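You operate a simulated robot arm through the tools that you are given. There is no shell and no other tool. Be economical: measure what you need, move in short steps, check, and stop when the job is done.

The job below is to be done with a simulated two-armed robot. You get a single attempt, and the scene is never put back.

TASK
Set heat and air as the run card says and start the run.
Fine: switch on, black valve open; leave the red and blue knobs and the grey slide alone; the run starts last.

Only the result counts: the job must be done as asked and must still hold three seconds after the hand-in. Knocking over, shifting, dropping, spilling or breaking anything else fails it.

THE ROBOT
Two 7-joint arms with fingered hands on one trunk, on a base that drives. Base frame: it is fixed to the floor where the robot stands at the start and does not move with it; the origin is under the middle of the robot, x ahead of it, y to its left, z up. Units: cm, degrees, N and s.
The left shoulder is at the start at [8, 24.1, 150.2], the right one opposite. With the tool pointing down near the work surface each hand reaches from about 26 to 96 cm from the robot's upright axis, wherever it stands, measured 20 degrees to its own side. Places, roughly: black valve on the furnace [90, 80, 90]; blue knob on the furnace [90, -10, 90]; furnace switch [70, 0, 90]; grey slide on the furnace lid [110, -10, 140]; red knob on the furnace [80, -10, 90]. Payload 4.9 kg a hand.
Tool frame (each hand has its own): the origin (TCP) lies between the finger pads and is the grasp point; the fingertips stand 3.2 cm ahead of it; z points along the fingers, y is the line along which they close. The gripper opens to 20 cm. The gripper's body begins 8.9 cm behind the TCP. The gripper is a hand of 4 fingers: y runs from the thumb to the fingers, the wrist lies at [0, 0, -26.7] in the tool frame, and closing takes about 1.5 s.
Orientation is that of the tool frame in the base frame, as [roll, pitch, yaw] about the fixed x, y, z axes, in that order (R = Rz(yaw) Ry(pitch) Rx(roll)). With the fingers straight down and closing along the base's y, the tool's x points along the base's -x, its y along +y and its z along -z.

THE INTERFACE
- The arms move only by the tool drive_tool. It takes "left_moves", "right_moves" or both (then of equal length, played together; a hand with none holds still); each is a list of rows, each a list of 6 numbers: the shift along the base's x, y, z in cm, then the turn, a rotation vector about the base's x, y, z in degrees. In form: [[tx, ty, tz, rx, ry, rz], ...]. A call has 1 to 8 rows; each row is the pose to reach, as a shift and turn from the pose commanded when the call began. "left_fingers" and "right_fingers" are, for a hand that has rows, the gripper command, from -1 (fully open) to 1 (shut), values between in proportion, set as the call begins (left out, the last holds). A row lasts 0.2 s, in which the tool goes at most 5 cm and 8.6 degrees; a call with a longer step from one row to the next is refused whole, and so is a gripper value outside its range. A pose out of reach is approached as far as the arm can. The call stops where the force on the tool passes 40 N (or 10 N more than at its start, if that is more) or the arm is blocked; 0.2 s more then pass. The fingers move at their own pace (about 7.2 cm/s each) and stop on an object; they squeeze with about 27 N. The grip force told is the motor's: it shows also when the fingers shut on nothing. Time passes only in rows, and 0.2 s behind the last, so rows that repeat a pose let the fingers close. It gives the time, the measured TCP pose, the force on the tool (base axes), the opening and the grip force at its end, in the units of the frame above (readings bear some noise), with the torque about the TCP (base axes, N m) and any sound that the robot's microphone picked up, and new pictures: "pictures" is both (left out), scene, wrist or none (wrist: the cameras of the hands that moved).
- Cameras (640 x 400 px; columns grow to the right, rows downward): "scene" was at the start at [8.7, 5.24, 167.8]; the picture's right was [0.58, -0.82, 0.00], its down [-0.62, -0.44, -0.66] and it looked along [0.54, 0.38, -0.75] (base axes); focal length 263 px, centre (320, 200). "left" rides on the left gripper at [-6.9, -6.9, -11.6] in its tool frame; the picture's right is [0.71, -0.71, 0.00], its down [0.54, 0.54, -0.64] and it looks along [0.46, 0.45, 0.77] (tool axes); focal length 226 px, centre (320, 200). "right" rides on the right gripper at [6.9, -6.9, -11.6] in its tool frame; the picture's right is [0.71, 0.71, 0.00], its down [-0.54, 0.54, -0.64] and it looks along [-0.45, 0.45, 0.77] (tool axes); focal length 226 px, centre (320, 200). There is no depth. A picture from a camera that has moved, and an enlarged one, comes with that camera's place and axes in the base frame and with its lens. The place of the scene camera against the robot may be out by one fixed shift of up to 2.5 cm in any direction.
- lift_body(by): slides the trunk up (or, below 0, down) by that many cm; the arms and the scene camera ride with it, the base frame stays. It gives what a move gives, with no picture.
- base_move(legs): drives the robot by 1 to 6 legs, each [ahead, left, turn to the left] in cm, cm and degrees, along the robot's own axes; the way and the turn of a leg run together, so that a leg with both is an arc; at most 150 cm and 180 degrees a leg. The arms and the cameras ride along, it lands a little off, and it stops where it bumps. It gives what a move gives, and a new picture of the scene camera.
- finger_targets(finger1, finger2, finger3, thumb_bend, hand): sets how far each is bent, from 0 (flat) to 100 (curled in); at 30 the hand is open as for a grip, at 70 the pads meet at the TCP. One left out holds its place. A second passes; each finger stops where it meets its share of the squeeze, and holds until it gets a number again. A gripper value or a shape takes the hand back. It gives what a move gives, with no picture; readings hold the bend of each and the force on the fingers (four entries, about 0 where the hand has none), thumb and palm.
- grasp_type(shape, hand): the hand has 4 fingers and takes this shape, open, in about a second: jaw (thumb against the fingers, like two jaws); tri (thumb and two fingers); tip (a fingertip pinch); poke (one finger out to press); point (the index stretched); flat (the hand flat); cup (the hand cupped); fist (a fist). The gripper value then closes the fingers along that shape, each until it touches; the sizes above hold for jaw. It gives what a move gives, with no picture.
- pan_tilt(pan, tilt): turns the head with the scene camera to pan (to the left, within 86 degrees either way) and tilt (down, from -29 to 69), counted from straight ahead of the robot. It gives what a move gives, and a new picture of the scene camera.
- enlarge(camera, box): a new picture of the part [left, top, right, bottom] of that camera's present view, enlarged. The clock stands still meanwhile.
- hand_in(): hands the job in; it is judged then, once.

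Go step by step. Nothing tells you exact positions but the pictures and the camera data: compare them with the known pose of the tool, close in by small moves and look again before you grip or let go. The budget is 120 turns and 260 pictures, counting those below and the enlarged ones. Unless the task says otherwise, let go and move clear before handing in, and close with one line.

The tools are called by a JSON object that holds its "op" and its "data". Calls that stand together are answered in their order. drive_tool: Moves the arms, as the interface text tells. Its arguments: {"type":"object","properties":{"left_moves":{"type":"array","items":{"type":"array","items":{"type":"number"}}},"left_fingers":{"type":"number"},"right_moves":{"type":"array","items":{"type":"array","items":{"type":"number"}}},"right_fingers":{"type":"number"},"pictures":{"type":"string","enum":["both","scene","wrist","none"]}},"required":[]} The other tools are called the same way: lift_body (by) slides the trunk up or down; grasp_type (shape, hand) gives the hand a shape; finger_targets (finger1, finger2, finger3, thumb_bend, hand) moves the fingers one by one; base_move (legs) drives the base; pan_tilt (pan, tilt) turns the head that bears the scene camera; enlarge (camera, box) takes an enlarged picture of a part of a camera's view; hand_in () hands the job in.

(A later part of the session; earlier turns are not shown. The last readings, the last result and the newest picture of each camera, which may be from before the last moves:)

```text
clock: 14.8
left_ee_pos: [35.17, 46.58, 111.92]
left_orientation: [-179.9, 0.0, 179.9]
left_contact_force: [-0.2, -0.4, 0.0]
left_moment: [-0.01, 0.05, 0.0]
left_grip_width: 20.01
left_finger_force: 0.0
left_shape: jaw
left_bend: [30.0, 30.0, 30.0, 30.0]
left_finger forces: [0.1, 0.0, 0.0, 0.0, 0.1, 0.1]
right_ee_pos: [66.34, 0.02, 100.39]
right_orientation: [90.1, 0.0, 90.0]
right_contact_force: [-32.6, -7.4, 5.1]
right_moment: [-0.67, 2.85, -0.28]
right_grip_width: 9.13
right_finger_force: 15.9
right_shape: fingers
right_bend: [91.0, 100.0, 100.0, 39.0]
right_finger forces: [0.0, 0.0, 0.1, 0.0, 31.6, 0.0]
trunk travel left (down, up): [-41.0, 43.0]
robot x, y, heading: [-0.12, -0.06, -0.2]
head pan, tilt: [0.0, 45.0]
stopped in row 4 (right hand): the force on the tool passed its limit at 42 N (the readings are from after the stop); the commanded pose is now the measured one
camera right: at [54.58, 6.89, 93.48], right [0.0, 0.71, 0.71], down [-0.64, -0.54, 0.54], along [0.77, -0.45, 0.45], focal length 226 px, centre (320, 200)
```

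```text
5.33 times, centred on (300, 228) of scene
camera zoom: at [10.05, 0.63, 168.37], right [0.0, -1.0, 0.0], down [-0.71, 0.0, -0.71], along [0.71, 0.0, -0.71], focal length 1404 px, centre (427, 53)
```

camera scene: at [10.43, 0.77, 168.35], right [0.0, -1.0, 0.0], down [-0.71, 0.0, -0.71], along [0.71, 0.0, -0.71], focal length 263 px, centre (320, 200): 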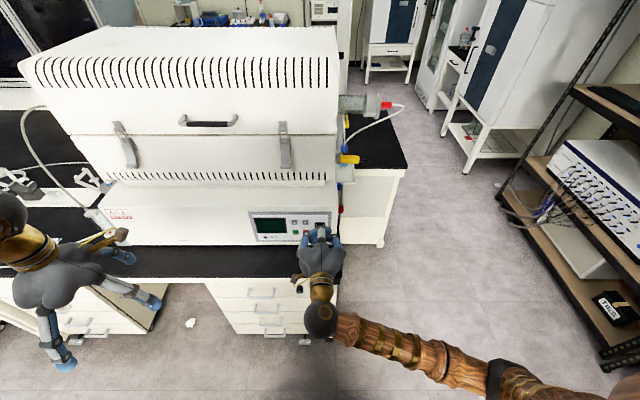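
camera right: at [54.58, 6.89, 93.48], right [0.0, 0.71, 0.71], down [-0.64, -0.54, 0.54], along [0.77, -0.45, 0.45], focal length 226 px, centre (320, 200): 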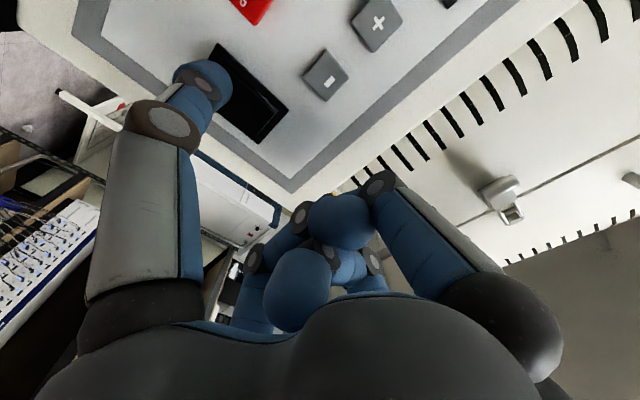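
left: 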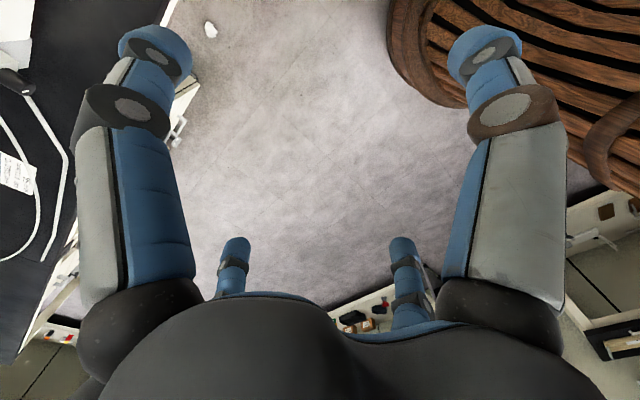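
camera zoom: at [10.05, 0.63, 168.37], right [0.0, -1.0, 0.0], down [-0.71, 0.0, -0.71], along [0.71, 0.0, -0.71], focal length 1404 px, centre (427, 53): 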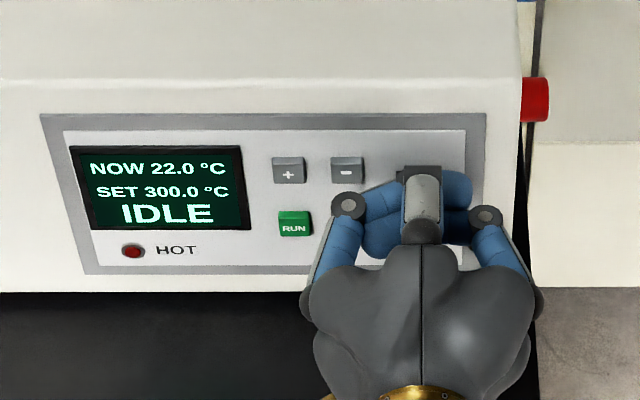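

The switch is on: display shows NOW 22.0, SET 300.0, IDLE. I back off and line up with the "−" button.

{"op": "drive_tool", "data": {"right_moves": [[-2, 0, 0, 0, 0, 0], [-3.3, 0, 0, 0, 0, 0], [-3.3, 2.5, 2.3, 0, 0, 0], [-3.3, 5, 4.6, 0, 0, 0], [-1.8, 5, 4.6, 0, 0, 0], [-1.8, 5, 4.6, 0, 0, 0]], "pictures": "wrist"}}

{"op": "enlarge", "data": {"camera": "right", "box": [120, 0, 360, 150]}}

{"op": "enlarge", "data": {"camera": "scene", "box": [240, 190, 360, 265]}}

```text
clock: 16.2
left_ee_pos: [35.37, 46.73, 112.01]
left_orientation: [180.0, 0.0, -179.9]
left_contact_force: [0.3, 0.6, -0.5]
left_moment: [0.02, 0.01, 0.04]
left_grip_width: 20.0
left_finger_force: 0.0
left_shape: jaw
left_bend: [30.0, 30.0, 30.0, 30.0]
left_finger forces: [0.0, 0.1, 0.0, 0.0, 0.0, 0.0]
right_ee_pos: [64.83, 5.21, 105.05]
right_orientation: [90.1, 0.1, 90.0]
right_contact_force: [0.1, 0.7, -0.7]
right_moment: [0.03, 0.03, -0.06]
right_grip_width: 8.97
right_finger_force: 0.1
right_shape: fingers
right_bend: [91.0, 100.0, 100.0, 40.0]
right_finger forces: [0.1, 0.0, 0.0, 0.0, 0.0, 0.0]
trunk travel left (down, up): [-41.0, 43.0]
robot x, y, heading: [-0.11, 0.05, 0.1]
head pan, tilt: [0.0, 45.0]
camera right: at [53.12, 11.9, 98.12], right [0.0, 0.71, 0.71], down [-0.64, -0.54, 0.54], along [0.77, -0.45, 0.45], focal length 226 px, centre (320, 200)
```

right: 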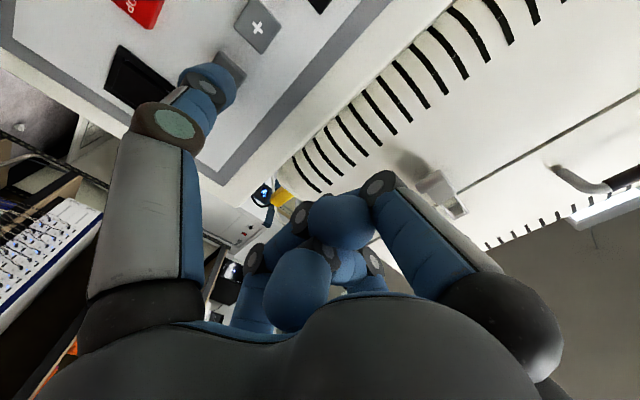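

```text
2.67 times, centred on (240, 75) of right
camera zoom: at [53.12, 11.9, 98.12], right [0.0, 0.71, 0.71], down [-0.64, -0.54, 0.54], along [0.77, -0.45, 0.45], focal length 603 px, centre (533, 533)
```

zoom: 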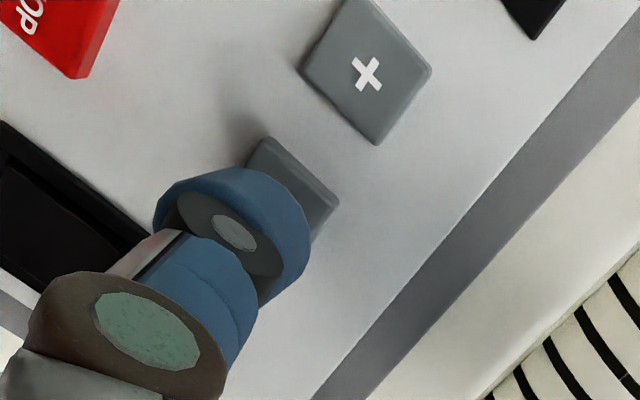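

```text
5.33 times, centred on (300, 228) of scene
camera zoom: at [10.37, 0.74, 168.35], right [0.0, -1.0, 0.0], down [-0.71, 0.0, -0.71], along [0.71, 0.0, -0.71], focal length 1404 px, centre (427, 53)
```

zoom: 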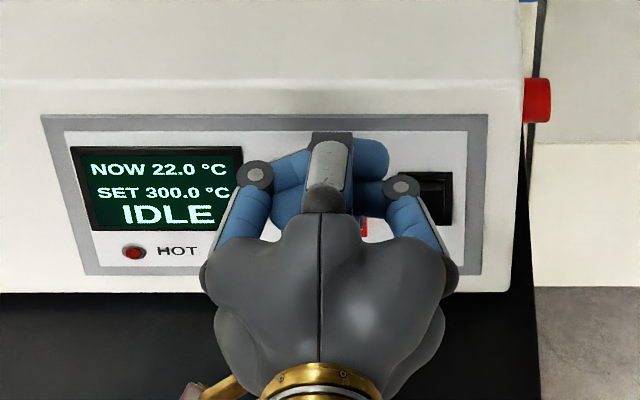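

Aligned with "−". One trial press and release, then read the display.

{"op": "drive_tool", "data": {"right_moves": [[0.4, 0, 0, 0, 0, 0], [0.7, 0, 0, 0, 0, 0], [1.0, 0, 0, 0, 0, 0], [-0.8, 0, 0, 0, 0, 0], [-0.8, 0, 0, 0, 0, 0]], "pictures": "none"}}

{"op": "enlarge", "data": {"camera": "scene", "box": [240, 190, 360, 265]}}

```text
clock: 17.4
left_ee_pos: [35.43, 46.8, 111.79]
left_orientation: [-180.0, 0.1, 180.0]
left_contact_force: [-0.9, 0.0, -0.3]
left_moment: [-0.01, 0.02, 0.0]
left_grip_width: 19.99
left_finger_force: 0.1
left_shape: jaw
left_bend: [30.0, 30.0, 30.0, 30.0]
left_finger forces: [0.0, 0.0, 0.0, 0.0, 0.0, 0.1]
right_ee_pos: [63.98, 5.07, 104.91]
right_orientation: [90.1, -0.1, 90.0]
right_contact_force: [0.1, 0.0, -0.2]
right_moment: [0.02, 0.0, 0.03]
right_grip_width: 8.95
right_finger_force: 0.0
right_shape: fingers
right_bend: [91.0, 100.0, 100.0, 40.0]
right_finger forces: [0.1, 0.0, 0.1, 0.0, 0.0, 0.0]
trunk travel left (down, up): [-41.0, 43.0]
robot x, y, heading: [-0.17, 0.35, -0.1]
head pan, tilt: [0.0, 45.0]
```

```text
5.33 times, centred on (300, 228) of scene
camera zoom: at [10.41, 0.74, 168.35], right [0.0, -1.0, 0.0], down [-0.71, 0.0, -0.71], along [0.71, 0.0, -0.71], focal length 1404 px, centre (427, 53)
```

zoom: 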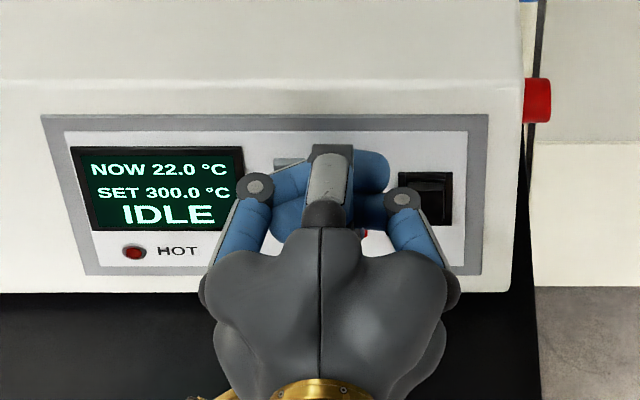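

Not pressed yet. I go a little deeper.

{"op": "drive_tool", "data": {"right_moves": [[1.6, 0, 0, 0, 0, 0], [2.0, 0, 0, 0, 0, 0], [2.3, 0, 0, 0, 0, 0], [2.5, 0, 0, 0, 0, 0]], "pictures": "none"}}

{"op": "enlarge", "data": {"camera": "scene", "box": [240, 190, 360, 265]}}

```text
clock: 18.4
left_ee_pos: [35.32, 46.64, 111.98]
left_orientation: [180.0, 0.1, 180.0]
left_contact_force: [-0.3, -1.4, 0.1]
left_moment: [0.02, -0.01, 0.02]
left_grip_width: 20.0
left_finger_force: 0.1
left_shape: jaw
left_bend: [30.0, 30.0, 30.0, 30.0]
left_finger forces: [0.0, 0.1, 0.1, 0.0, 0.0, 0.0]
right_ee_pos: [66.53, 5.13, 104.82]
right_orientation: [90.1, 0.0, 89.9]
right_contact_force: [-3.7, -1.0, 1.2]
right_moment: [-0.1, 0.32, -0.05]
right_grip_width: 8.99
right_finger_force: 1.5
right_shape: fingers
right_bend: [91.0, 100.0, 100.0, 40.0]
right_finger forces: [0.1, 0.0, 0.1, 0.1, 3.9, 0.1]
trunk travel left (down, up): [-41.0, 43.0]
robot x, y, heading: [-0.08, 0.24, 0.1]
head pan, tilt: [0.0, 45.0]
heard: click
```

```text
5.33 times, centred on (300, 228) of scene
camera zoom: at [10.29, 0.71, 168.36], right [0.0, -1.0, 0.0], down [-0.71, 0.0, -0.71], along [0.71, 0.0, -0.71], focal length 1404 px, centre (427, 53)
```

zoom: 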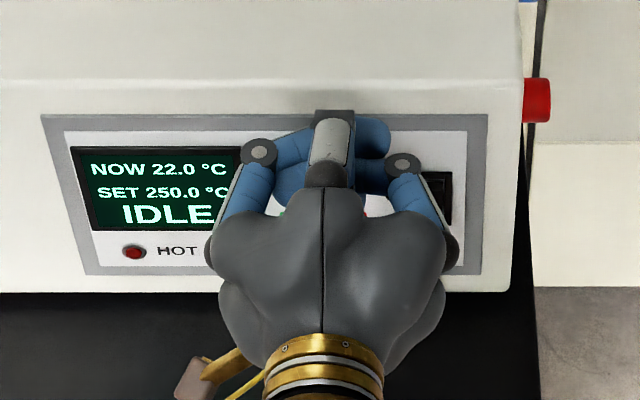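

Clicked: SET is now 250.0, so each press takes off 50. I release and press once more.

{"op": "drive_tool", "data": {"right_moves": [[-0.8, 0, 0, 0, 0, 0], [-1.2, 0, 0, 0, 0, 0], [-1.2, 0, 0, 0, 0, 0], [-0.5, 0, 0, 0, 0, 0], [-0.2, 0, 0, 0, 0, 0], [0, 0, 0, 0, 0, 0], [-1.2, 0, 0, 0, 0, 0], [-3, 0, 0, 0, 0, 0]], "pictures": "none"}}

{"op": "enlarge", "data": {"camera": "scene", "box": [240, 190, 360, 265]}}

```text
clock: 20.2
left_ee_pos: [35.3, 46.81, 111.96]
left_orientation: [180.0, 0.0, 180.0]
left_contact_force: [-0.6, -0.1, 0.1]
left_moment: [0.03, -0.05, 0.04]
left_grip_width: 19.97
left_finger_force: 0.1
left_shape: jaw
left_bend: [30.0, 30.0, 30.0, 30.0]
left_finger forces: [0.1, 0.0, 0.1, 0.0, 0.1, 0.0]
right_ee_pos: [63.41, 4.91, 104.93]
right_orientation: [90.2, 0.0, 89.9]
right_contact_force: [0.4, -0.4, -0.2]
right_moment: [-0.02, 0.02, -0.01]
right_grip_width: 8.97
right_finger_force: 0.0
right_shape: fingers
right_bend: [91.0, 100.0, 100.0, 40.0]
right_finger forces: [0.0, 0.1, 0.1, 0.1, 0.0, 0.0]
trunk travel left (down, up): [-41.0, 43.0]
robot x, y, heading: [-0.07, -0.37, -0.1]
head pan, tilt: [0.0, 45.0]
heard: click
```

```text
5.33 times, centred on (300, 228) of scene
camera zoom: at [10.32, 0.66, 168.35], right [0.0, -1.0, 0.0], down [-0.71, 0.0, -0.71], along [0.71, 0.0, -0.71], focal length 1404 px, centre (427, 53)
```

zoom: 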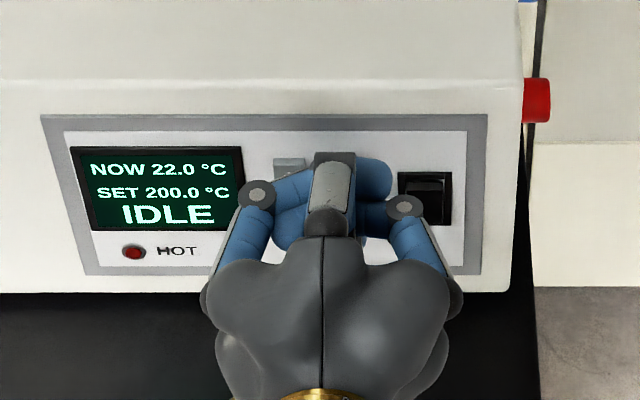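

Set-point is 200.0. Now the air valve: I move the left hand for a second view of the flowmeter and pan the head there.

{"op": "drive_tool", "data": {"left_moves": [[2, 4, 0, 0, 0, 0], [4, 8, 0, 0, 0, 0], [6, 12, 0, 0, 0, 0], [8, 16, 0, 0, 0, 0], [8, 16, 0, 0, 0, 0]], "right_moves": [[-2, 0, 0, 0, 0, 0], [-4, 0, 0, 0, 0, 0], [-5, 0, 0, 0, 0, 0], [-5, 0, 0, 0, 0, 0], [-5, 0, 0, 0, 0, 0]], "pictures": "none"}}

{"op": "pan_tilt", "data": {"pan": 48, "tilt": 35}}

{"op": "enlarge", "data": {"camera": "left", "box": [0, 0, 640, 400]}}

```text
clock: 21.4
left_ee_pos: [43.48, 62.78, 112.08]
left_orientation: [180.0, 0.0, 180.0]
left_contact_force: [-0.6, 0.4, 0.9]
left_moment: [0.01, 0.03, -0.01]
left_grip_width: 20.0
left_finger_force: 0.0
left_shape: jaw
left_bend: [30.0, 30.0, 30.0, 30.0]
left_finger forces: [0.0, 0.0, 0.0, 0.0, 0.0, 0.1]
right_ee_pos: [58.43, 5.03, 104.91]
right_orientation: [90.1, 0.1, 90.1]
right_contact_force: [-0.6, -0.3, 0.7]
right_moment: [0.01, 0.04, 0.03]
right_grip_width: 8.96
right_finger_force: 0.2
right_shape: fingers
right_bend: [91.0, 100.0, 100.0, 40.0]
right_finger forces: [0.0, 0.1, 0.0, 0.0, 0.0, 0.0]
trunk travel left (down, up): [-41.0, 43.0]
robot x, y, heading: [-0.04, 0.04, 0.3]
head pan, tilt: [0.0, 45.0]
```

```text
clock: 22.6
left_ee_pos: [43.51, 62.76, 111.97]
left_orientation: [180.0, 0.0, -180.0]
left_contact_force: [-0.5, -0.1, -1.3]
left_moment: [-0.05, -0.02, -0.01]
left_grip_width: 19.99
left_finger_force: 0.0
left_shape: jaw
left_bend: [30.0, 30.0, 30.0, 30.0]
left_finger forces: [0.0, 0.0, 0.0, 0.0, 0.0, 0.1]
right_ee_pos: [58.49, 5.08, 104.87]
right_orientation: [90.1, 0.0, 89.9]
right_contact_force: [1.1, 0.6, -0.4]
right_moment: [-0.02, -0.02, -0.02]
right_grip_width: 8.98
right_finger_force: 0.0
right_shape: fingers
right_bend: [91.0, 100.0, 100.0, 40.0]
right_finger forces: [0.0, 0.0, 0.0, 0.0, 0.1, 0.0]
trunk travel left (down, up): [-41.0, 43.0]
robot x, y, heading: [-0.22, 0.01, 0.1]
head pan, tilt: [48.0, 35.0]
camera scene: at [8.13, 7.24, 169.83], right [0.74, -0.67, 0.0], down [-0.38, -0.43, -0.82], along [0.55, 0.61, -0.57], focal length 263 px, centre (320, 200)
```

scene: 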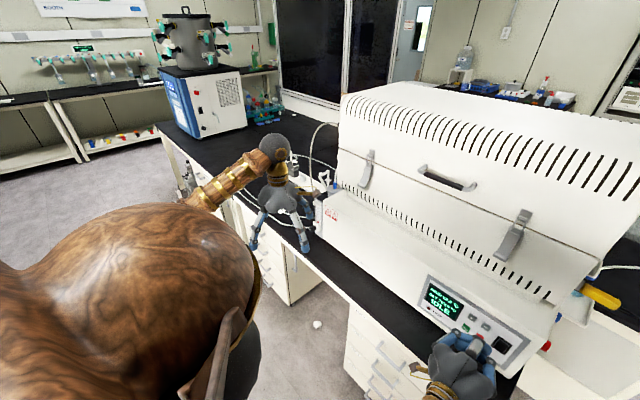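

```text
1.00 times, centred on (320, 200) of left (not enlarged: the box is as wide or as high as the picture)
camera zoom: at [50.33, 55.88, 123.54], right [-0.71, -0.71, 0.0], down [-0.54, 0.54, 0.64], along [-0.45, 0.45, -0.77], focal length 226 px, centre (320, 200)
```

zoom: 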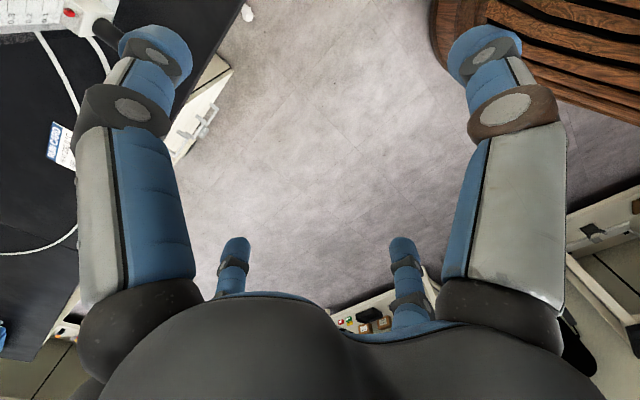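

Flowmeter bobbin triangulates to about (69.8, 75.3, 91), and the black knob points toward −x near (66, 75, 89). I'll drive the base 18 cm to the left so the left arm can reach it pointing forward.

{"op": "base_move", "data": {"legs": [[0, 18, 0]]}}

```text
clock: 24.1
left_ee_pos: [43.53, 80.13, 112.04]
left_orientation: [179.8, 0.0, 179.9]
left_contact_force: [-0.3, -1.0, 0.2]
left_moment: [0.0, 0.0, -0.01]
left_grip_width: 19.99
left_finger_force: 0.1
left_shape: jaw
left_bend: [30.0, 30.0, 30.0, 30.0]
left_finger forces: [0.0, 0.0, 0.0, 0.1, 0.0, 0.1]
right_ee_pos: [58.56, 22.63, 104.83]
right_orientation: [90.1, -0.1, 89.9]
right_contact_force: [-0.9, -0.6, -0.3]
right_moment: [0.0, -0.03, 0.04]
right_grip_width: 8.96
right_finger_force: 0.0
right_shape: fingers
right_bend: [91.0, 100.0, 100.0, 40.0]
right_finger forces: [0.0, 0.0, 0.0, 0.0, 0.0, 0.0]
trunk travel left (down, up): [-41.0, 43.0]
robot x, y, heading: [0.08, 17.98, -0.3]
head pan, tilt: [48.0, 35.0]
camera scene: at [8.15, 24.72, 169.85], right [0.74, -0.67, 0.0], down [-0.38, -0.42, -0.82], along [0.55, 0.61, -0.57], focal length 263 px, centre (320, 200)
```

scene: 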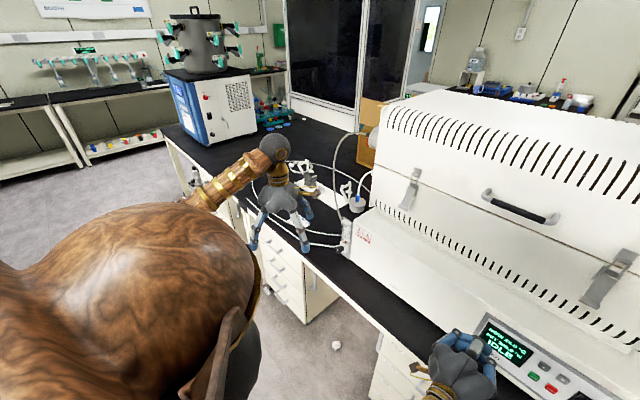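

Base moved 18 cm. I tip the left hand forward about 68° so its camera looks at the valve.

{"op": "drive_tool", "data": {"left_moves": [[1, -0.7, 0, 0, -8.5, 0], [2, -1.4, 0, 0, -17, 0], [3, -2.1, 0, 0, -25.5, 0], [4, -2.8, 0, 0, -34, 0], [5, -3.5, 0, 0, -42.5, 0], [6, -4.2, 0, 0, -51, 0], [6, -4.9, 0, 0, -59.5, 0], [6, -5, 0, 0, -68, 0]], "pictures": "both"}}

{"op": "enlarge", "data": {"camera": "left", "box": [160, 40, 400, 240]}}

{"op": "enlarge", "data": {"camera": "scene", "box": [280, 170, 400, 280]}}

```text
clock: 25.9
left_ee_pos: [49.66, 75.2, 112.11]
left_orientation: [179.7, 68.2, 179.6]
left_contact_force: [0.5, -0.1, -0.1]
left_moment: [0.01, 0.01, 0.01]
left_grip_width: 19.99
left_finger_force: 0.1
left_shape: jaw
left_bend: [30.0, 30.0, 30.0, 30.0]
left_finger forces: [0.0, 0.0, 0.1, 0.0, 0.0, 0.0]
right_ee_pos: [58.52, 22.6, 104.83]
right_orientation: [90.0, 0.0, 89.8]
right_contact_force: [0.8, -0.7, -0.1]
right_moment: [0.04, -0.03, 0.03]
right_grip_width: 8.96
right_finger_force: 0.0
right_shape: fingers
right_bend: [91.0, 100.0, 100.0, 40.0]
right_finger forces: [0.0, 0.0, 0.0, 0.0, 0.0, 0.0]
trunk travel left (down, up): [-41.0, 43.0]
robot x, y, heading: [-0.12, 17.34, -0.3]
head pan, tilt: [48.0, 35.0]
camera scene: at [8.17, 24.87, 169.84], right [0.74, -0.67, 0.0], down [-0.38, -0.43, -0.82], along [0.55, 0.61, -0.57], focal length 263 px, centre (320, 200)
camera left: at [41.39, 68.41, 122.71], right [-0.26, -0.71, -0.66], down [-0.8, 0.54, -0.26], along [0.54, 0.46, -0.71], focal length 226 px, centre (320, 200)
```

scene: 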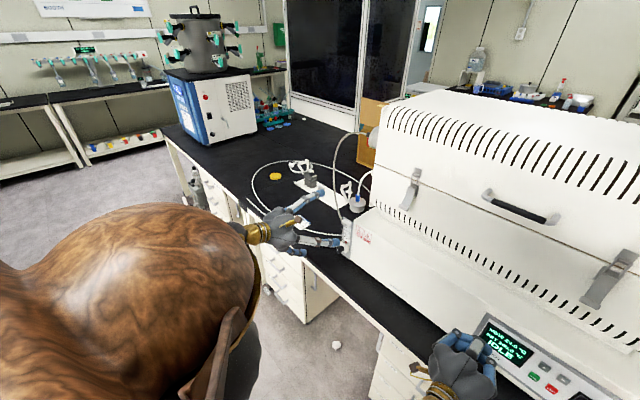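
left: 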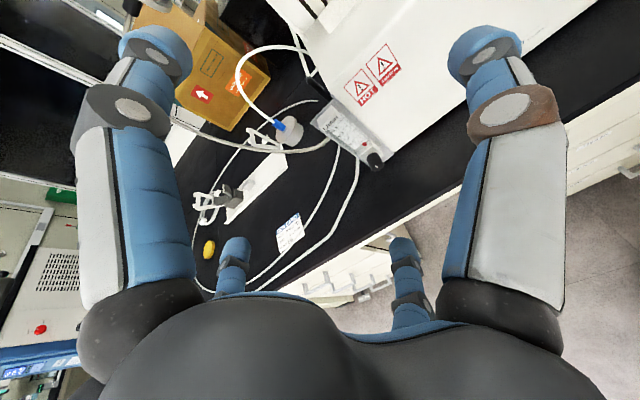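

```text
2.00 times, centred on (280, 140) of left
camera zoom: at [41.39, 68.41, 122.71], right [-0.26, -0.71, -0.66], down [-0.8, 0.54, -0.26], along [0.54, 0.46, -0.71], focal length 452 px, centre (400, 320)
```

zoom: 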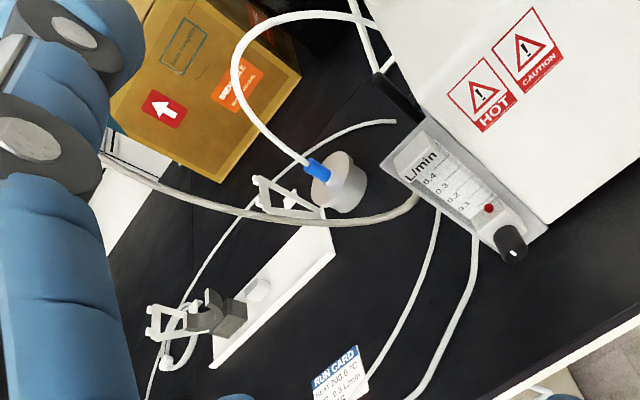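

```text
3.64 times, centred on (340, 225) of scene
camera zoom: at [8.17, 24.87, 169.84], right [0.74, -0.67, 0.0], down [-0.38, -0.43, -0.82], along [0.55, 0.61, -0.57], focal length 958 px, centre (247, 109)
```

zoom: 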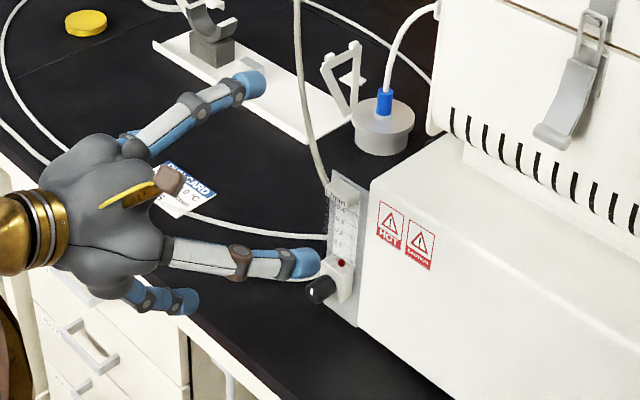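

Bench top comes out at z≈78.7; knob tip at ≈(66.3, 76.2, 88.1) facing −x, with bobbin at zero. I narrow the left hand, roll it +45° and lower it to knob height in front of the bench edge.

{"op": "drive_tool", "data": {"left_moves": [[0, 0.2, -3.9, 7.5, -1.07, -0.45], [0, 0.4, -7.8, 15, -2.15, -0.9], [0, 0.6, -11.7, 22.5, -3.2, -1.3], [0, 0.8, -15.6, 30, -4.3, -1.8], [0, 1, -19.5, 37.5, -5.4, -2.2], [0, 1, -22.4, 45, -6.45, -2.67], [0, 1, -22.4, 45, -6.45, -2.67]], "left_fingers": 0.2, "pictures": "both"}}

{"op": "enlarge", "data": {"camera": "left", "box": [220, 40, 440, 180]}}

```text
clock: 27.5
left_ee_pos: [49.71, 76.35, 89.46]
left_orientation: [104.6, 42.9, 111.0]
left_contact_force: [-0.5, -0.2, -0.2]
left_moment: [-0.01, -0.01, 0.02]
left_grip_width: 8.06
left_finger_force: 0.0
left_shape: jaw
left_bend: [42.0, 42.0, 42.0, 41.0]
left_finger forces: [0.0, 0.0, 0.0, 0.0, 0.1, 0.0]
right_ee_pos: [58.49, 22.65, 104.75]
right_orientation: [90.0, 0.0, 89.9]
right_contact_force: [-0.3, 0.5, 0.4]
right_moment: [0.01, 0.01, 0.05]
right_grip_width: 8.99
right_finger_force: 0.0
right_shape: fingers
right_bend: [91.0, 100.0, 100.0, 40.0]
right_finger forces: [0.0, 0.0, 0.0, 0.0, 0.1, 0.0]
trunk travel left (down, up): [-41.0, 43.0]
robot x, y, heading: [-0.1, 17.9, -0.1]
head pan, tilt: [48.0, 35.0]
camera scene: at [8.14, 24.91, 169.83], right [0.74, -0.67, 0.0], down [-0.38, -0.43, -0.82], along [0.55, 0.61, -0.57], focal length 263 px, centre (320, 200)
camera left: at [40.19, 64.73, 91.37], right [-0.19, -0.01, -0.98], down [-0.76, 0.63, 0.13], along [0.62, 0.77, -0.13], focal length 226 px, centre (320, 200)
```

scene: 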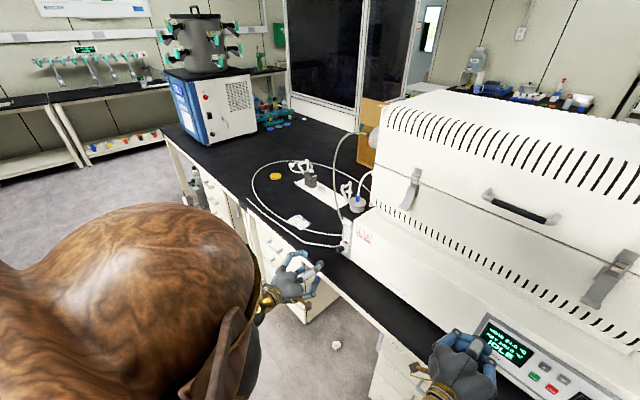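
left: 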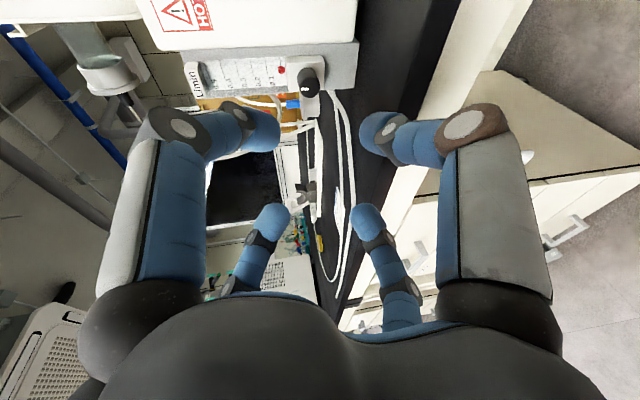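

```text
2.86 times, centred on (330, 110) of left
camera zoom: at [40.19, 64.73, 91.37], right [-0.19, -0.01, -0.98], down [-0.76, 0.63, 0.13], along [0.62, 0.77, -0.13], focal length 646 px, centre (291, 457)
```

zoom: 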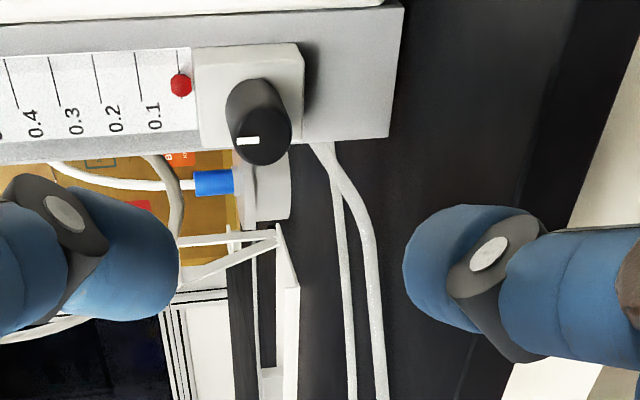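

I see the scale (0.1–0.4), bobbin at 0 and the knob end with its white mark. Knob axis ≈ y 76.75, z 87.4; I approach to about 4 cm short and check.

{"op": "drive_tool", "data": {"left_moves": [[0, -0.1, -1.5, 0, 0, 0], [4, -0.1, -1.5, 0, 0, 0], [8, -0.1, -1.5, 0, 0, 0], [11.3, -0.1, -1.5, 0, 0, 0], [11.3, -0.1, -1.5, 0, 0, 0]], "pictures": "both"}}

{"op": "enlarge", "data": {"camera": "left", "box": [160, 0, 480, 200]}}

{"op": "enlarge", "data": {"camera": "scene", "box": [270, 200, 400, 300]}}

```text
clock: 28.7
left_ee_pos: [60.76, 76.25, 87.75]
left_orientation: [104.6, 42.9, 111.0]
left_contact_force: [0.0, 0.1, -0.3]
left_moment: [0.0, 0.02, 0.0]
left_grip_width: 8.02
left_finger_force: 0.1
left_shape: jaw
left_bend: [42.0, 42.0, 42.0, 41.0]
left_finger forces: [0.0, 0.0, 0.0, 0.1, 0.0, 0.1]
right_ee_pos: [58.44, 22.69, 104.95]
right_orientation: [90.2, 0.0, 89.9]
right_contact_force: [-0.5, -0.2, 0.0]
right_moment: [-0.01, 0.03, 0.01]
right_grip_width: 8.98
right_finger_force: 0.1
right_shape: fingers
right_bend: [91.0, 100.0, 100.0, 40.0]
right_finger forces: [0.1, 0.1, 0.0, 0.0, 0.0, 0.1]
trunk travel left (down, up): [-41.0, 43.0]
robot x, y, heading: [0.31, 17.78, 0.0]
head pan, tilt: [48.0, 35.0]
camera scene: at [8.08, 24.95, 169.84], right [0.74, -0.67, 0.0], down [-0.38, -0.43, -0.82], along [0.55, 0.61, -0.57], focal length 263 px, centre (320, 200)
camera left: at [51.31, 64.58, 89.7], right [-0.19, -0.01, -0.98], down [-0.76, 0.63, 0.13], along [0.62, 0.77, -0.13], focal length 226 px, centre (320, 200)
```

scene: 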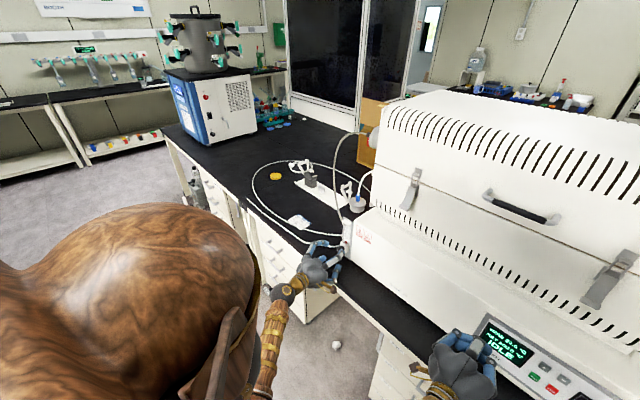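
left: 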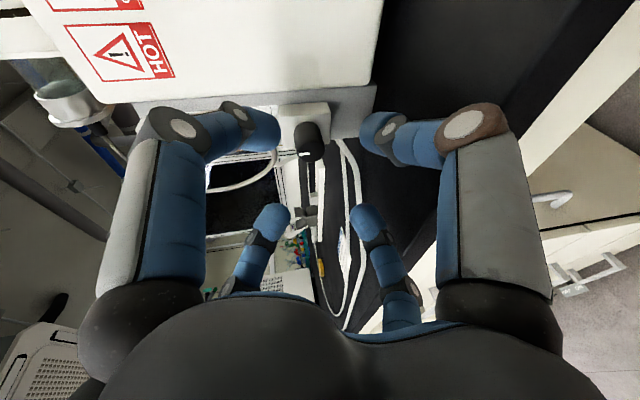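

```text
2.00 times, centred on (320, 100) of left
camera zoom: at [51.31, 64.58, 89.7], right [-0.19, -0.01, -0.98], down [-0.76, 0.63, 0.13], along [0.62, 0.77, -0.13], focal length 452 px, centre (320, 400)
```

zoom: 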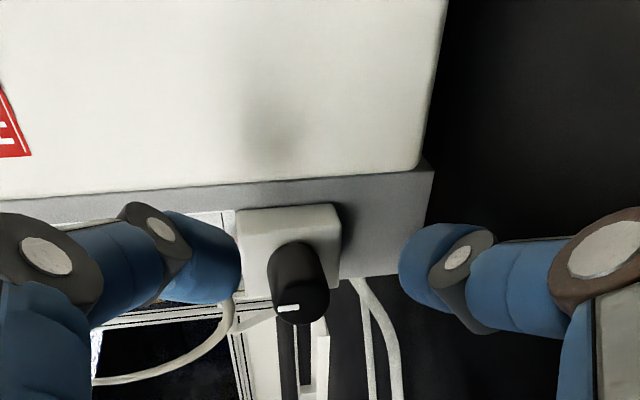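

```text
4.00 times, centred on (335, 250) of scene
camera zoom: at [8.08, 24.95, 169.84], right [0.74, -0.67, 0.0], down [-0.38, -0.43, -0.82], along [0.55, 0.61, -0.57], focal length 1053 px, centre (260, 0)
```

zoom: 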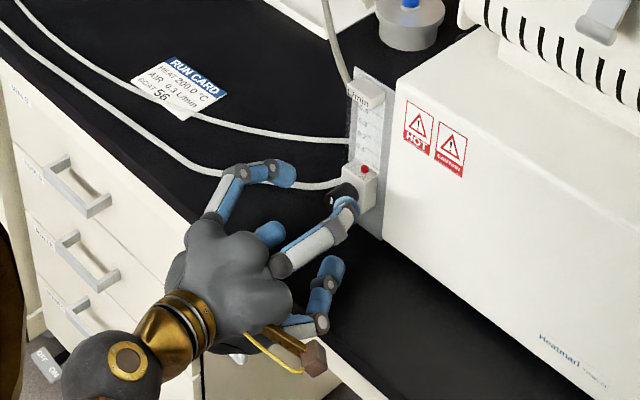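

Knob tip refined to (66.8, 77.0, 87.35). I move in around it and close gently on the knob.

{"op": "drive_tool", "data": {"left_moves": [[2.3, 0.25, 0.1, 0, 0, 0], [4.6, 0.25, 0.1, 0, 0, 0], [4.6, 0.25, 0.1, 0, 0, 0]], "pictures": "wrist"}}

{"op": "enlarge", "data": {"camera": "left", "box": [160, 0, 480, 200]}}

```text
clock: 29.5
left_ee_pos: [65.26, 76.53, 88.12]
left_orientation: [104.5, 42.8, 111.0]
left_contact_force: [0.3, 0.6, 0.2]
left_moment: [0.02, -0.01, 0.02]
left_grip_width: 8.03
left_finger_force: 0.0
left_shape: jaw
left_bend: [42.0, 42.0, 42.0, 41.0]
left_finger forces: [0.1, 0.0, 0.0, 0.1, 0.0, 0.1]
right_ee_pos: [58.46, 22.71, 104.9]
right_orientation: [90.2, 0.0, 89.8]
right_contact_force: [-0.4, 0.0, 0.5]
right_moment: [-0.01, 0.0, 0.0]
right_grip_width: 9.0
right_finger_force: 0.1
right_shape: fingers
right_bend: [91.0, 100.0, 100.0, 40.0]
right_finger forces: [0.1, 0.0, 0.0, 0.0, 0.1, 0.1]
trunk travel left (down, up): [-41.0, 43.0]
robot x, y, heading: [0.24, 17.61, -0.4]
head pan, tilt: [48.0, 35.0]
camera left: at [55.87, 64.85, 89.97], right [-0.19, -0.01, -0.98], down [-0.76, 0.63, 0.13], along [0.62, 0.77, -0.13], focal length 226 px, centre (320, 200)
```

left: 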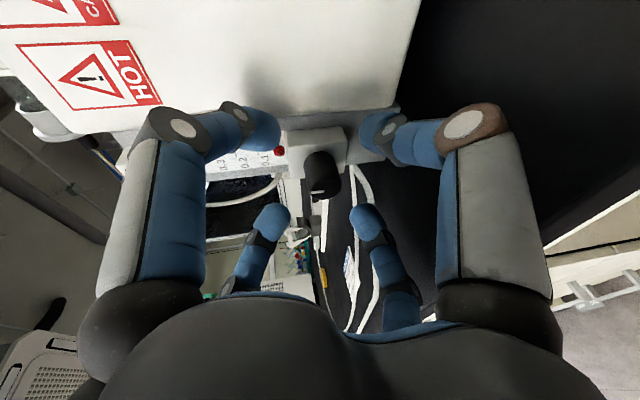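

```text
2.00 times, centred on (320, 100) of left
camera zoom: at [55.87, 64.85, 89.97], right [-0.19, -0.01, -0.98], down [-0.76, 0.63, 0.13], along [0.62, 0.77, -0.13], focal length 452 px, centre (320, 400)
```

zoom: 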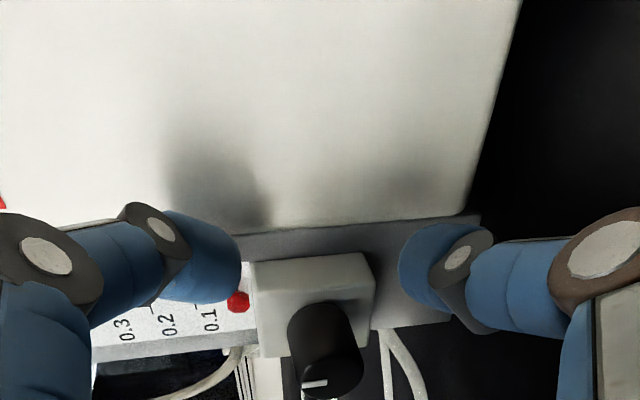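

The knob sits centred between the four fingers. I close on it.

{"op": "drive_tool", "data": {"left_moves": [[0, 0, 0, 0, 0, 0], [0, 0, 0, 0, 0, 0], [0, 0, 0, 0, 0, 0], [0, 0, 0, 0, 0, 0], [0, 0, 0, 0, 0, 0], [0, 0, 0, 0, 0, 0]], "left_fingers": 1, "pictures": "wrist"}}

{"op": "enlarge", "data": {"camera": "left", "box": [160, 50, 480, 250]}}

```text
clock: 30.9
left_ee_pos: [65.36, 76.42, 88.07]
left_orientation: [104.6, 42.9, 111.1]
left_contact_force: [1.3, -0.6, -1.3]
left_moment: [0.13, -0.46, -0.48]
left_grip_width: 2.74
left_finger_force: 26.6
left_shape: jaw
left_bend: [50.0, 64.0, 62.0, 59.0]
left_finger forces: [25.9, 22.9, 22.6, 0.0, 23.6, 0.0]
right_ee_pos: [58.57, 22.62, 104.8]
right_orientation: [90.1, 0.0, 90.0]
right_contact_force: [-0.3, 0.1, -0.5]
right_moment: [-0.03, -0.02, 0.01]
right_grip_width: 8.96
right_finger_force: 0.1
right_shape: fingers
right_bend: [91.0, 100.0, 100.0, 40.0]
right_finger forces: [0.0, 0.0, 0.1, 0.0, 0.1, 0.0]
trunk travel left (down, up): [-41.0, 43.0]
robot x, y, heading: [-0.32, 17.71, -0.2]
head pan, tilt: [48.0, 35.0]
camera left: at [55.92, 64.82, 89.93], right [-0.19, -0.01, -0.98], down [-0.76, 0.63, 0.13], along [0.62, 0.77, -0.13], focal length 226 px, centre (320, 200)
```

left: 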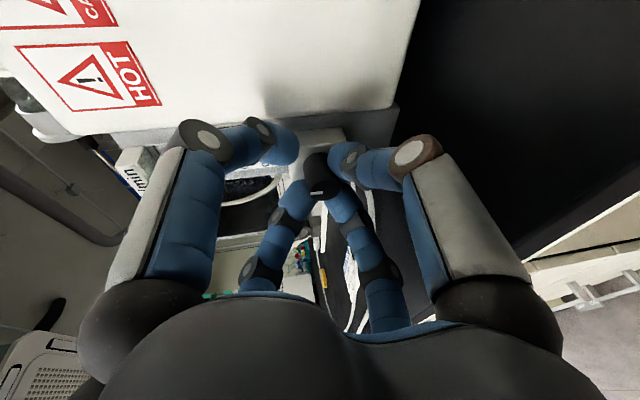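

```text
2.00 times, centred on (320, 150) of left
camera zoom: at [55.92, 64.82, 89.93], right [-0.19, -0.01, -0.98], down [-0.76, 0.63, 0.13], along [0.62, 0.77, -0.13], focal length 452 px, centre (320, 300)
```

zoom: 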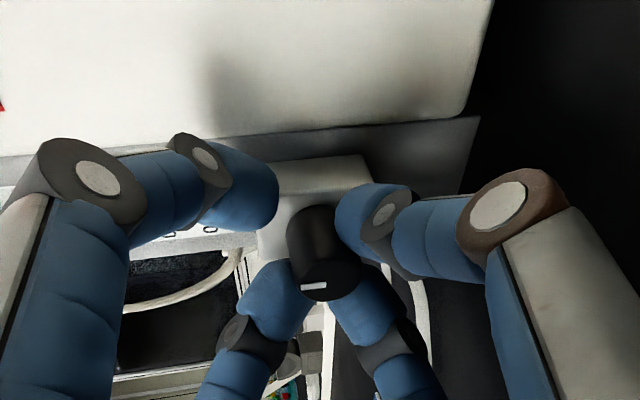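

Three fingers hold the knob, but finger 1 (upper right) rests on the valve block. I lift that one off.

{"op": "finger_targets", "data": {"hand": "left", "finger1": 32}}

{"op": "enlarge", "data": {"camera": "left", "box": [160, 50, 480, 250]}}

```text
clock: 31.9
left_ee_pos: [65.17, 76.82, 87.7]
left_orientation: [104.8, 43.1, 111.3]
left_contact_force: [4.1, 20.9, -10.8]
left_moment: [0.12, -0.65, -0.34]
left_grip_width: 7.06
left_finger_force: 39.6
left_shape: fingers
left_bend: [33.0, 75.0, 75.0, 59.0]
left_finger forces: [13.6, 25.4, 18.5, 0.0, 23.0, 0.0]
right_ee_pos: [58.66, 22.98, 104.87]
right_orientation: [90.2, 0.1, 89.9]
right_contact_force: [-0.7, 0.2, 0.2]
right_moment: [-0.01, 0.05, 0.02]
right_grip_width: 8.97
right_finger_force: 0.1
right_shape: fingers
right_bend: [91.0, 100.0, 100.0, 40.0]
right_finger forces: [0.0, 0.0, 0.1, 0.0, 0.1, 0.0]
trunk travel left (down, up): [-41.0, 43.0]
robot x, y, heading: [0.08, 17.23, -0.1]
head pan, tilt: [48.0, 35.0]
```

```text
2.00 times, centred on (320, 150) of left
camera zoom: at [55.88, 65.2, 89.72], right [-0.19, -0.02, -0.98], down [-0.76, 0.63, 0.13], along [0.62, 0.78, -0.13], focal length 452 px, centre (320, 300)
```

zoom: 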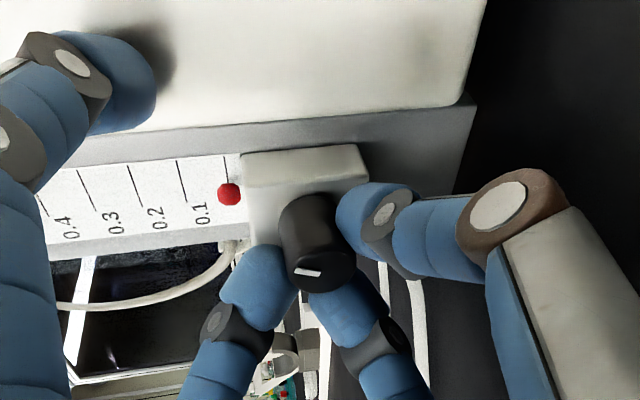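

Bobbin is now clearly visible, but finger 1 opened too far and touches the furnace front. I bring it in a bit.

{"op": "finger_targets", "data": {"hand": "left", "finger1": 40}}

{"op": "enlarge", "data": {"camera": "left", "box": [160, 50, 480, 250]}}

```text
clock: 32.9
left_ee_pos: [65.09, 76.85, 87.98]
left_orientation: [104.7, 43.0, 111.1]
left_contact_force: [-17.4, 16.4, -12.7]
left_moment: [0.16, -2.74, -2.57]
left_grip_width: 6.91
left_finger_force: 55.1
left_shape: fingers
left_bend: [37.0, 74.0, 75.0, 59.0]
left_finger forces: [50.4, 18.9, 19.5, 0.0, 21.5, 0.0]
right_ee_pos: [58.36, 22.85, 104.82]
right_orientation: [90.1, 0.1, 89.9]
right_contact_force: [0.0, -0.4, 0.2]
right_moment: [0.01, -0.01, 0.0]
right_grip_width: 8.98
right_finger_force: 0.0
right_shape: fingers
right_bend: [91.0, 100.0, 100.0, 40.0]
right_finger forces: [0.1, 0.0, 0.0, 0.0, 0.0, 0.1]
trunk travel left (down, up): [-41.0, 43.0]
robot x, y, heading: [0.17, 17.95, -0.1]
head pan, tilt: [48.0, 35.0]
```

```text
2.00 times, centred on (320, 150) of left
camera zoom: at [55.7, 65.11, 89.81], right [-0.19, -0.02, -0.98], down [-0.76, 0.63, 0.13], along [0.62, 0.77, -0.13], focal length 452 px, centre (320, 300)
```

zoom: 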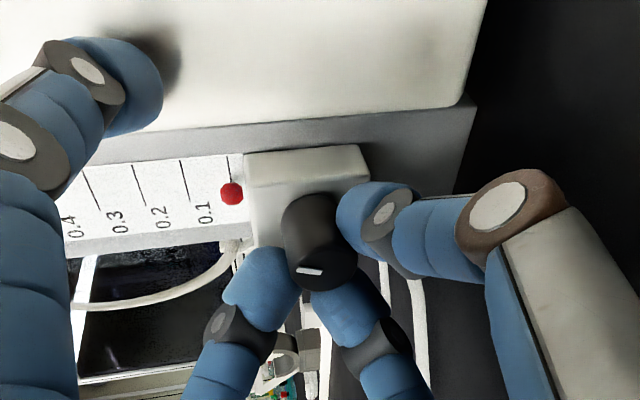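

Bending in pushes the tip further into the box; I splay finger 1 back instead.

{"op": "finger_targets", "data": {"hand": "left", "finger1": 10}}

{"op": "enlarge", "data": {"camera": "left", "box": [0, 0, 640, 400]}}

{"op": "enlarge", "data": {"camera": "scene", "box": [270, 200, 400, 300]}}

```text
clock: 33.9
left_ee_pos: [65.38, 76.83, 87.84]
left_orientation: [104.8, 43.0, 111.1]
left_contact_force: [-6.3, 23.3, -13.0]
left_moment: [0.12, 0.25, 0.4]
left_grip_width: 12.62
left_finger_force: 38.3
left_shape: fingers
left_bend: [10.0, 75.0, 75.0, 59.0]
left_finger forces: [0.0, 28.6, 21.3, 0.0, 27.4, 0.0]
right_ee_pos: [58.52, 22.98, 104.83]
right_orientation: [90.2, 0.1, 89.9]
right_contact_force: [0.2, -0.4, 0.2]
right_moment: [-0.04, 0.01, 0.02]
right_grip_width: 8.99
right_finger_force: 0.2
right_shape: fingers
right_bend: [91.0, 100.0, 100.0, 40.0]
right_finger forces: [0.0, 0.0, 0.0, 0.0, 0.0, 0.0]
trunk travel left (down, up): [-41.0, 43.0]
robot x, y, heading: [-0.09, 17.73, -0.3]
head pan, tilt: [48.0, 35.0]
```

```text
1.00 times, centred on (320, 200) of left (not enlarged: the box is as wide or as high as the picture)
camera zoom: at [55.89, 65.15, 89.76], right [-0.19, -0.02, -0.98], down [-0.76, 0.63, 0.13], along [0.62, 0.77, -0.13], focal length 226 px, centre (320, 200)
```

zoom: 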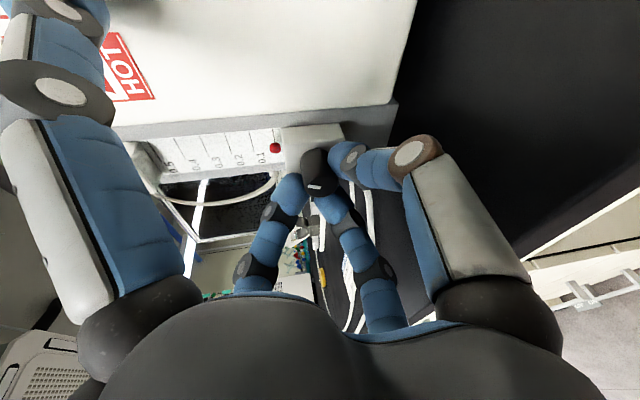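

```text
4.00 times, centred on (335, 250) of scene
camera zoom: at [8.23, 25.4, 169.8], right [0.74, -0.67, 0.0], down [-0.38, -0.43, -0.82], along [0.55, 0.61, -0.58], focal length 1053 px, centre (260, 0)
```

zoom: 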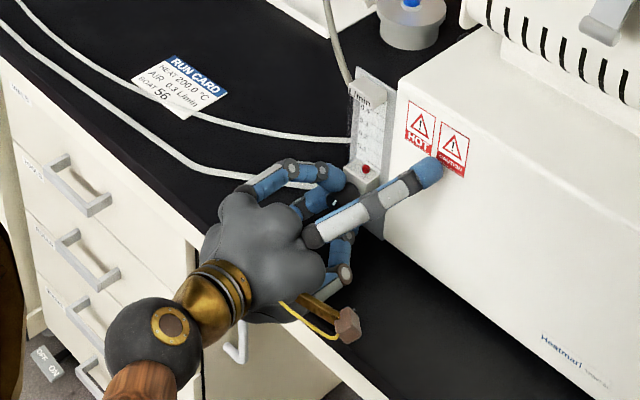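

Finger 1 is free; three fingers hold the knob. I turn it counter-clockwise (−x rotation) by 16° and watch the bobbin.

{"op": "drive_tool", "data": {"left_moves": [[0, 0.08, 0.06, -8, 0, 0], [0, 0.16, 0.11, -16, 0, 0], [0, 0.16, 0.11, -16, 0, 0]], "pictures": "wrist"}}

{"op": "enlarge", "data": {"camera": "left", "box": [160, 50, 480, 250]}}

```text
clock: 34.7
left_ee_pos: [65.35, 76.91, 87.73]
left_orientation: [115.7, 57.7, 119.8]
left_contact_force: [-14.2, 16.8, -22.9]
left_moment: [0.11, 0.47, 0.27]
left_grip_width: 12.64
left_finger_force: 40.5
left_shape: fingers
left_bend: [10.0, 75.0, 75.0, 59.0]
left_finger forces: [0.1, 29.0, 21.2, 0.0, 30.4, 0.0]
right_ee_pos: [58.64, 23.07, 104.76]
right_orientation: [90.2, 0.2, 90.0]
right_contact_force: [-0.2, -0.7, 0.5]
right_moment: [0.02, 0.04, 0.02]
right_grip_width: 8.99
right_finger_force: 0.1
right_shape: fingers
right_bend: [91.0, 100.0, 100.0, 40.0]
right_finger forces: [0.0, 0.0, 0.0, 0.0, 0.0, 0.0]
trunk travel left (down, up): [-41.0, 43.0]
robot x, y, heading: [-0.18, 17.84, 0.1]
head pan, tilt: [48.0, 35.0]
camera left: at [55.92, 66.26, 92.93], right [-0.19, -0.29, -0.94], down [-0.76, 0.65, -0.05], along [0.62, 0.71, -0.34], focal length 226 px, centre (320, 200)
```

left: 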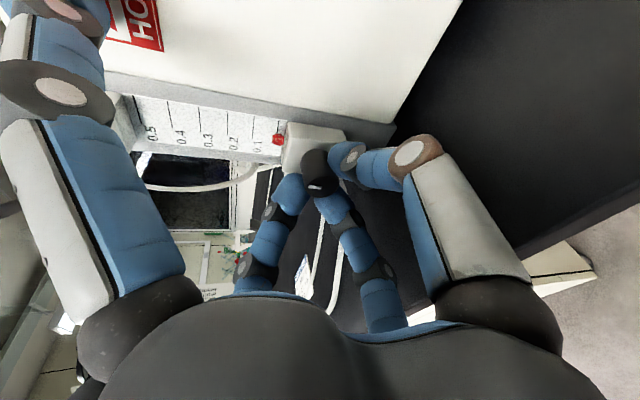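

```text
2.00 times, centred on (320, 150) of left
camera zoom: at [55.92, 66.26, 92.93], right [-0.19, -0.29, -0.94], down [-0.76, 0.65, -0.05], along [0.62, 0.71, -0.34], focal length 452 px, centre (320, 300)
```

zoom: 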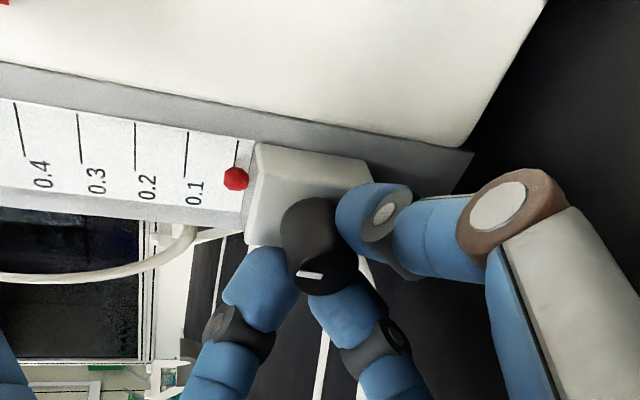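

The knob turned with the hand; bobbin still at 0. I keep turning the same way.

{"op": "drive_tool", "data": {"left_moves": [[0, 0.1, 0.03, -8, 0, 0], [0, 0.2, 0.06, -16, 0, 0], [0, 0.3, 0.08, -24, 0, 0], [0, 0.4, 0.08, -32, 0, 0], [0, 0.4, 0.08, -32, 0, 0]], "pictures": "none"}}

{"op": "enlarge", "data": {"camera": "left", "box": [160, 50, 480, 250]}}

```text
clock: 35.4
left_ee_pos: [65.25, 77.05, 87.44]
left_orientation: [145.5, 70.8, 147.0]
left_contact_force: [5.8, 12.9, -16.7]
left_moment: [0.7, 0.2, 0.12]
left_grip_width: 12.74
left_finger_force: 39.2
left_shape: fingers
left_bend: [1.0, 75.0, 76.0, 59.0]
left_finger forces: [4.4, 30.0, 18.5, 0.1, 25.7, 0.0]
right_ee_pos: [58.69, 22.83, 104.66]
right_orientation: [90.2, 0.1, 89.9]
right_contact_force: [0.9, -0.2, 0.8]
right_moment: [-0.01, 0.01, 0.05]
right_grip_width: 9.01
right_finger_force: 0.1
right_shape: fingers
right_bend: [91.0, 100.0, 100.0, 40.0]
right_finger forces: [0.0, 0.0, 0.1, 0.0, 0.0, 0.1]
trunk travel left (down, up): [-41.0, 43.0]
robot x, y, heading: [0.02, 17.5, -0.1]
head pan, tilt: [48.0, 35.0]
stopped in row 3 (left hand): the force on the tool passed its limit at 43 N (the readings are from after the stop); the commanded pose is now the measured one
```

```text
2.00 times, centred on (320, 150) of left
camera zoom: at [56.01, 68.52, 95.81], right [-0.2, -0.57, -0.8], down [-0.77, 0.6, -0.24], along [0.61, 0.57, -0.55], focal length 452 px, centre (320, 300)
```

zoom: 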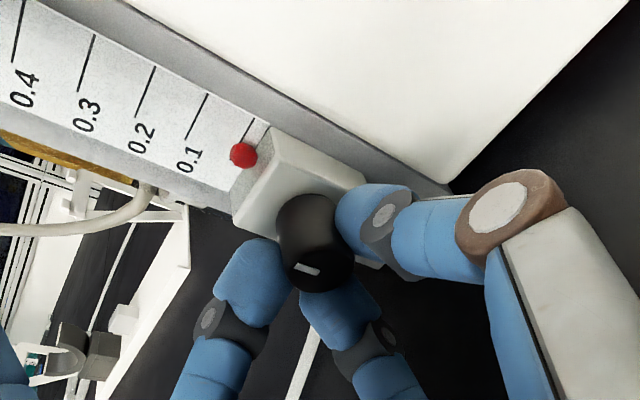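

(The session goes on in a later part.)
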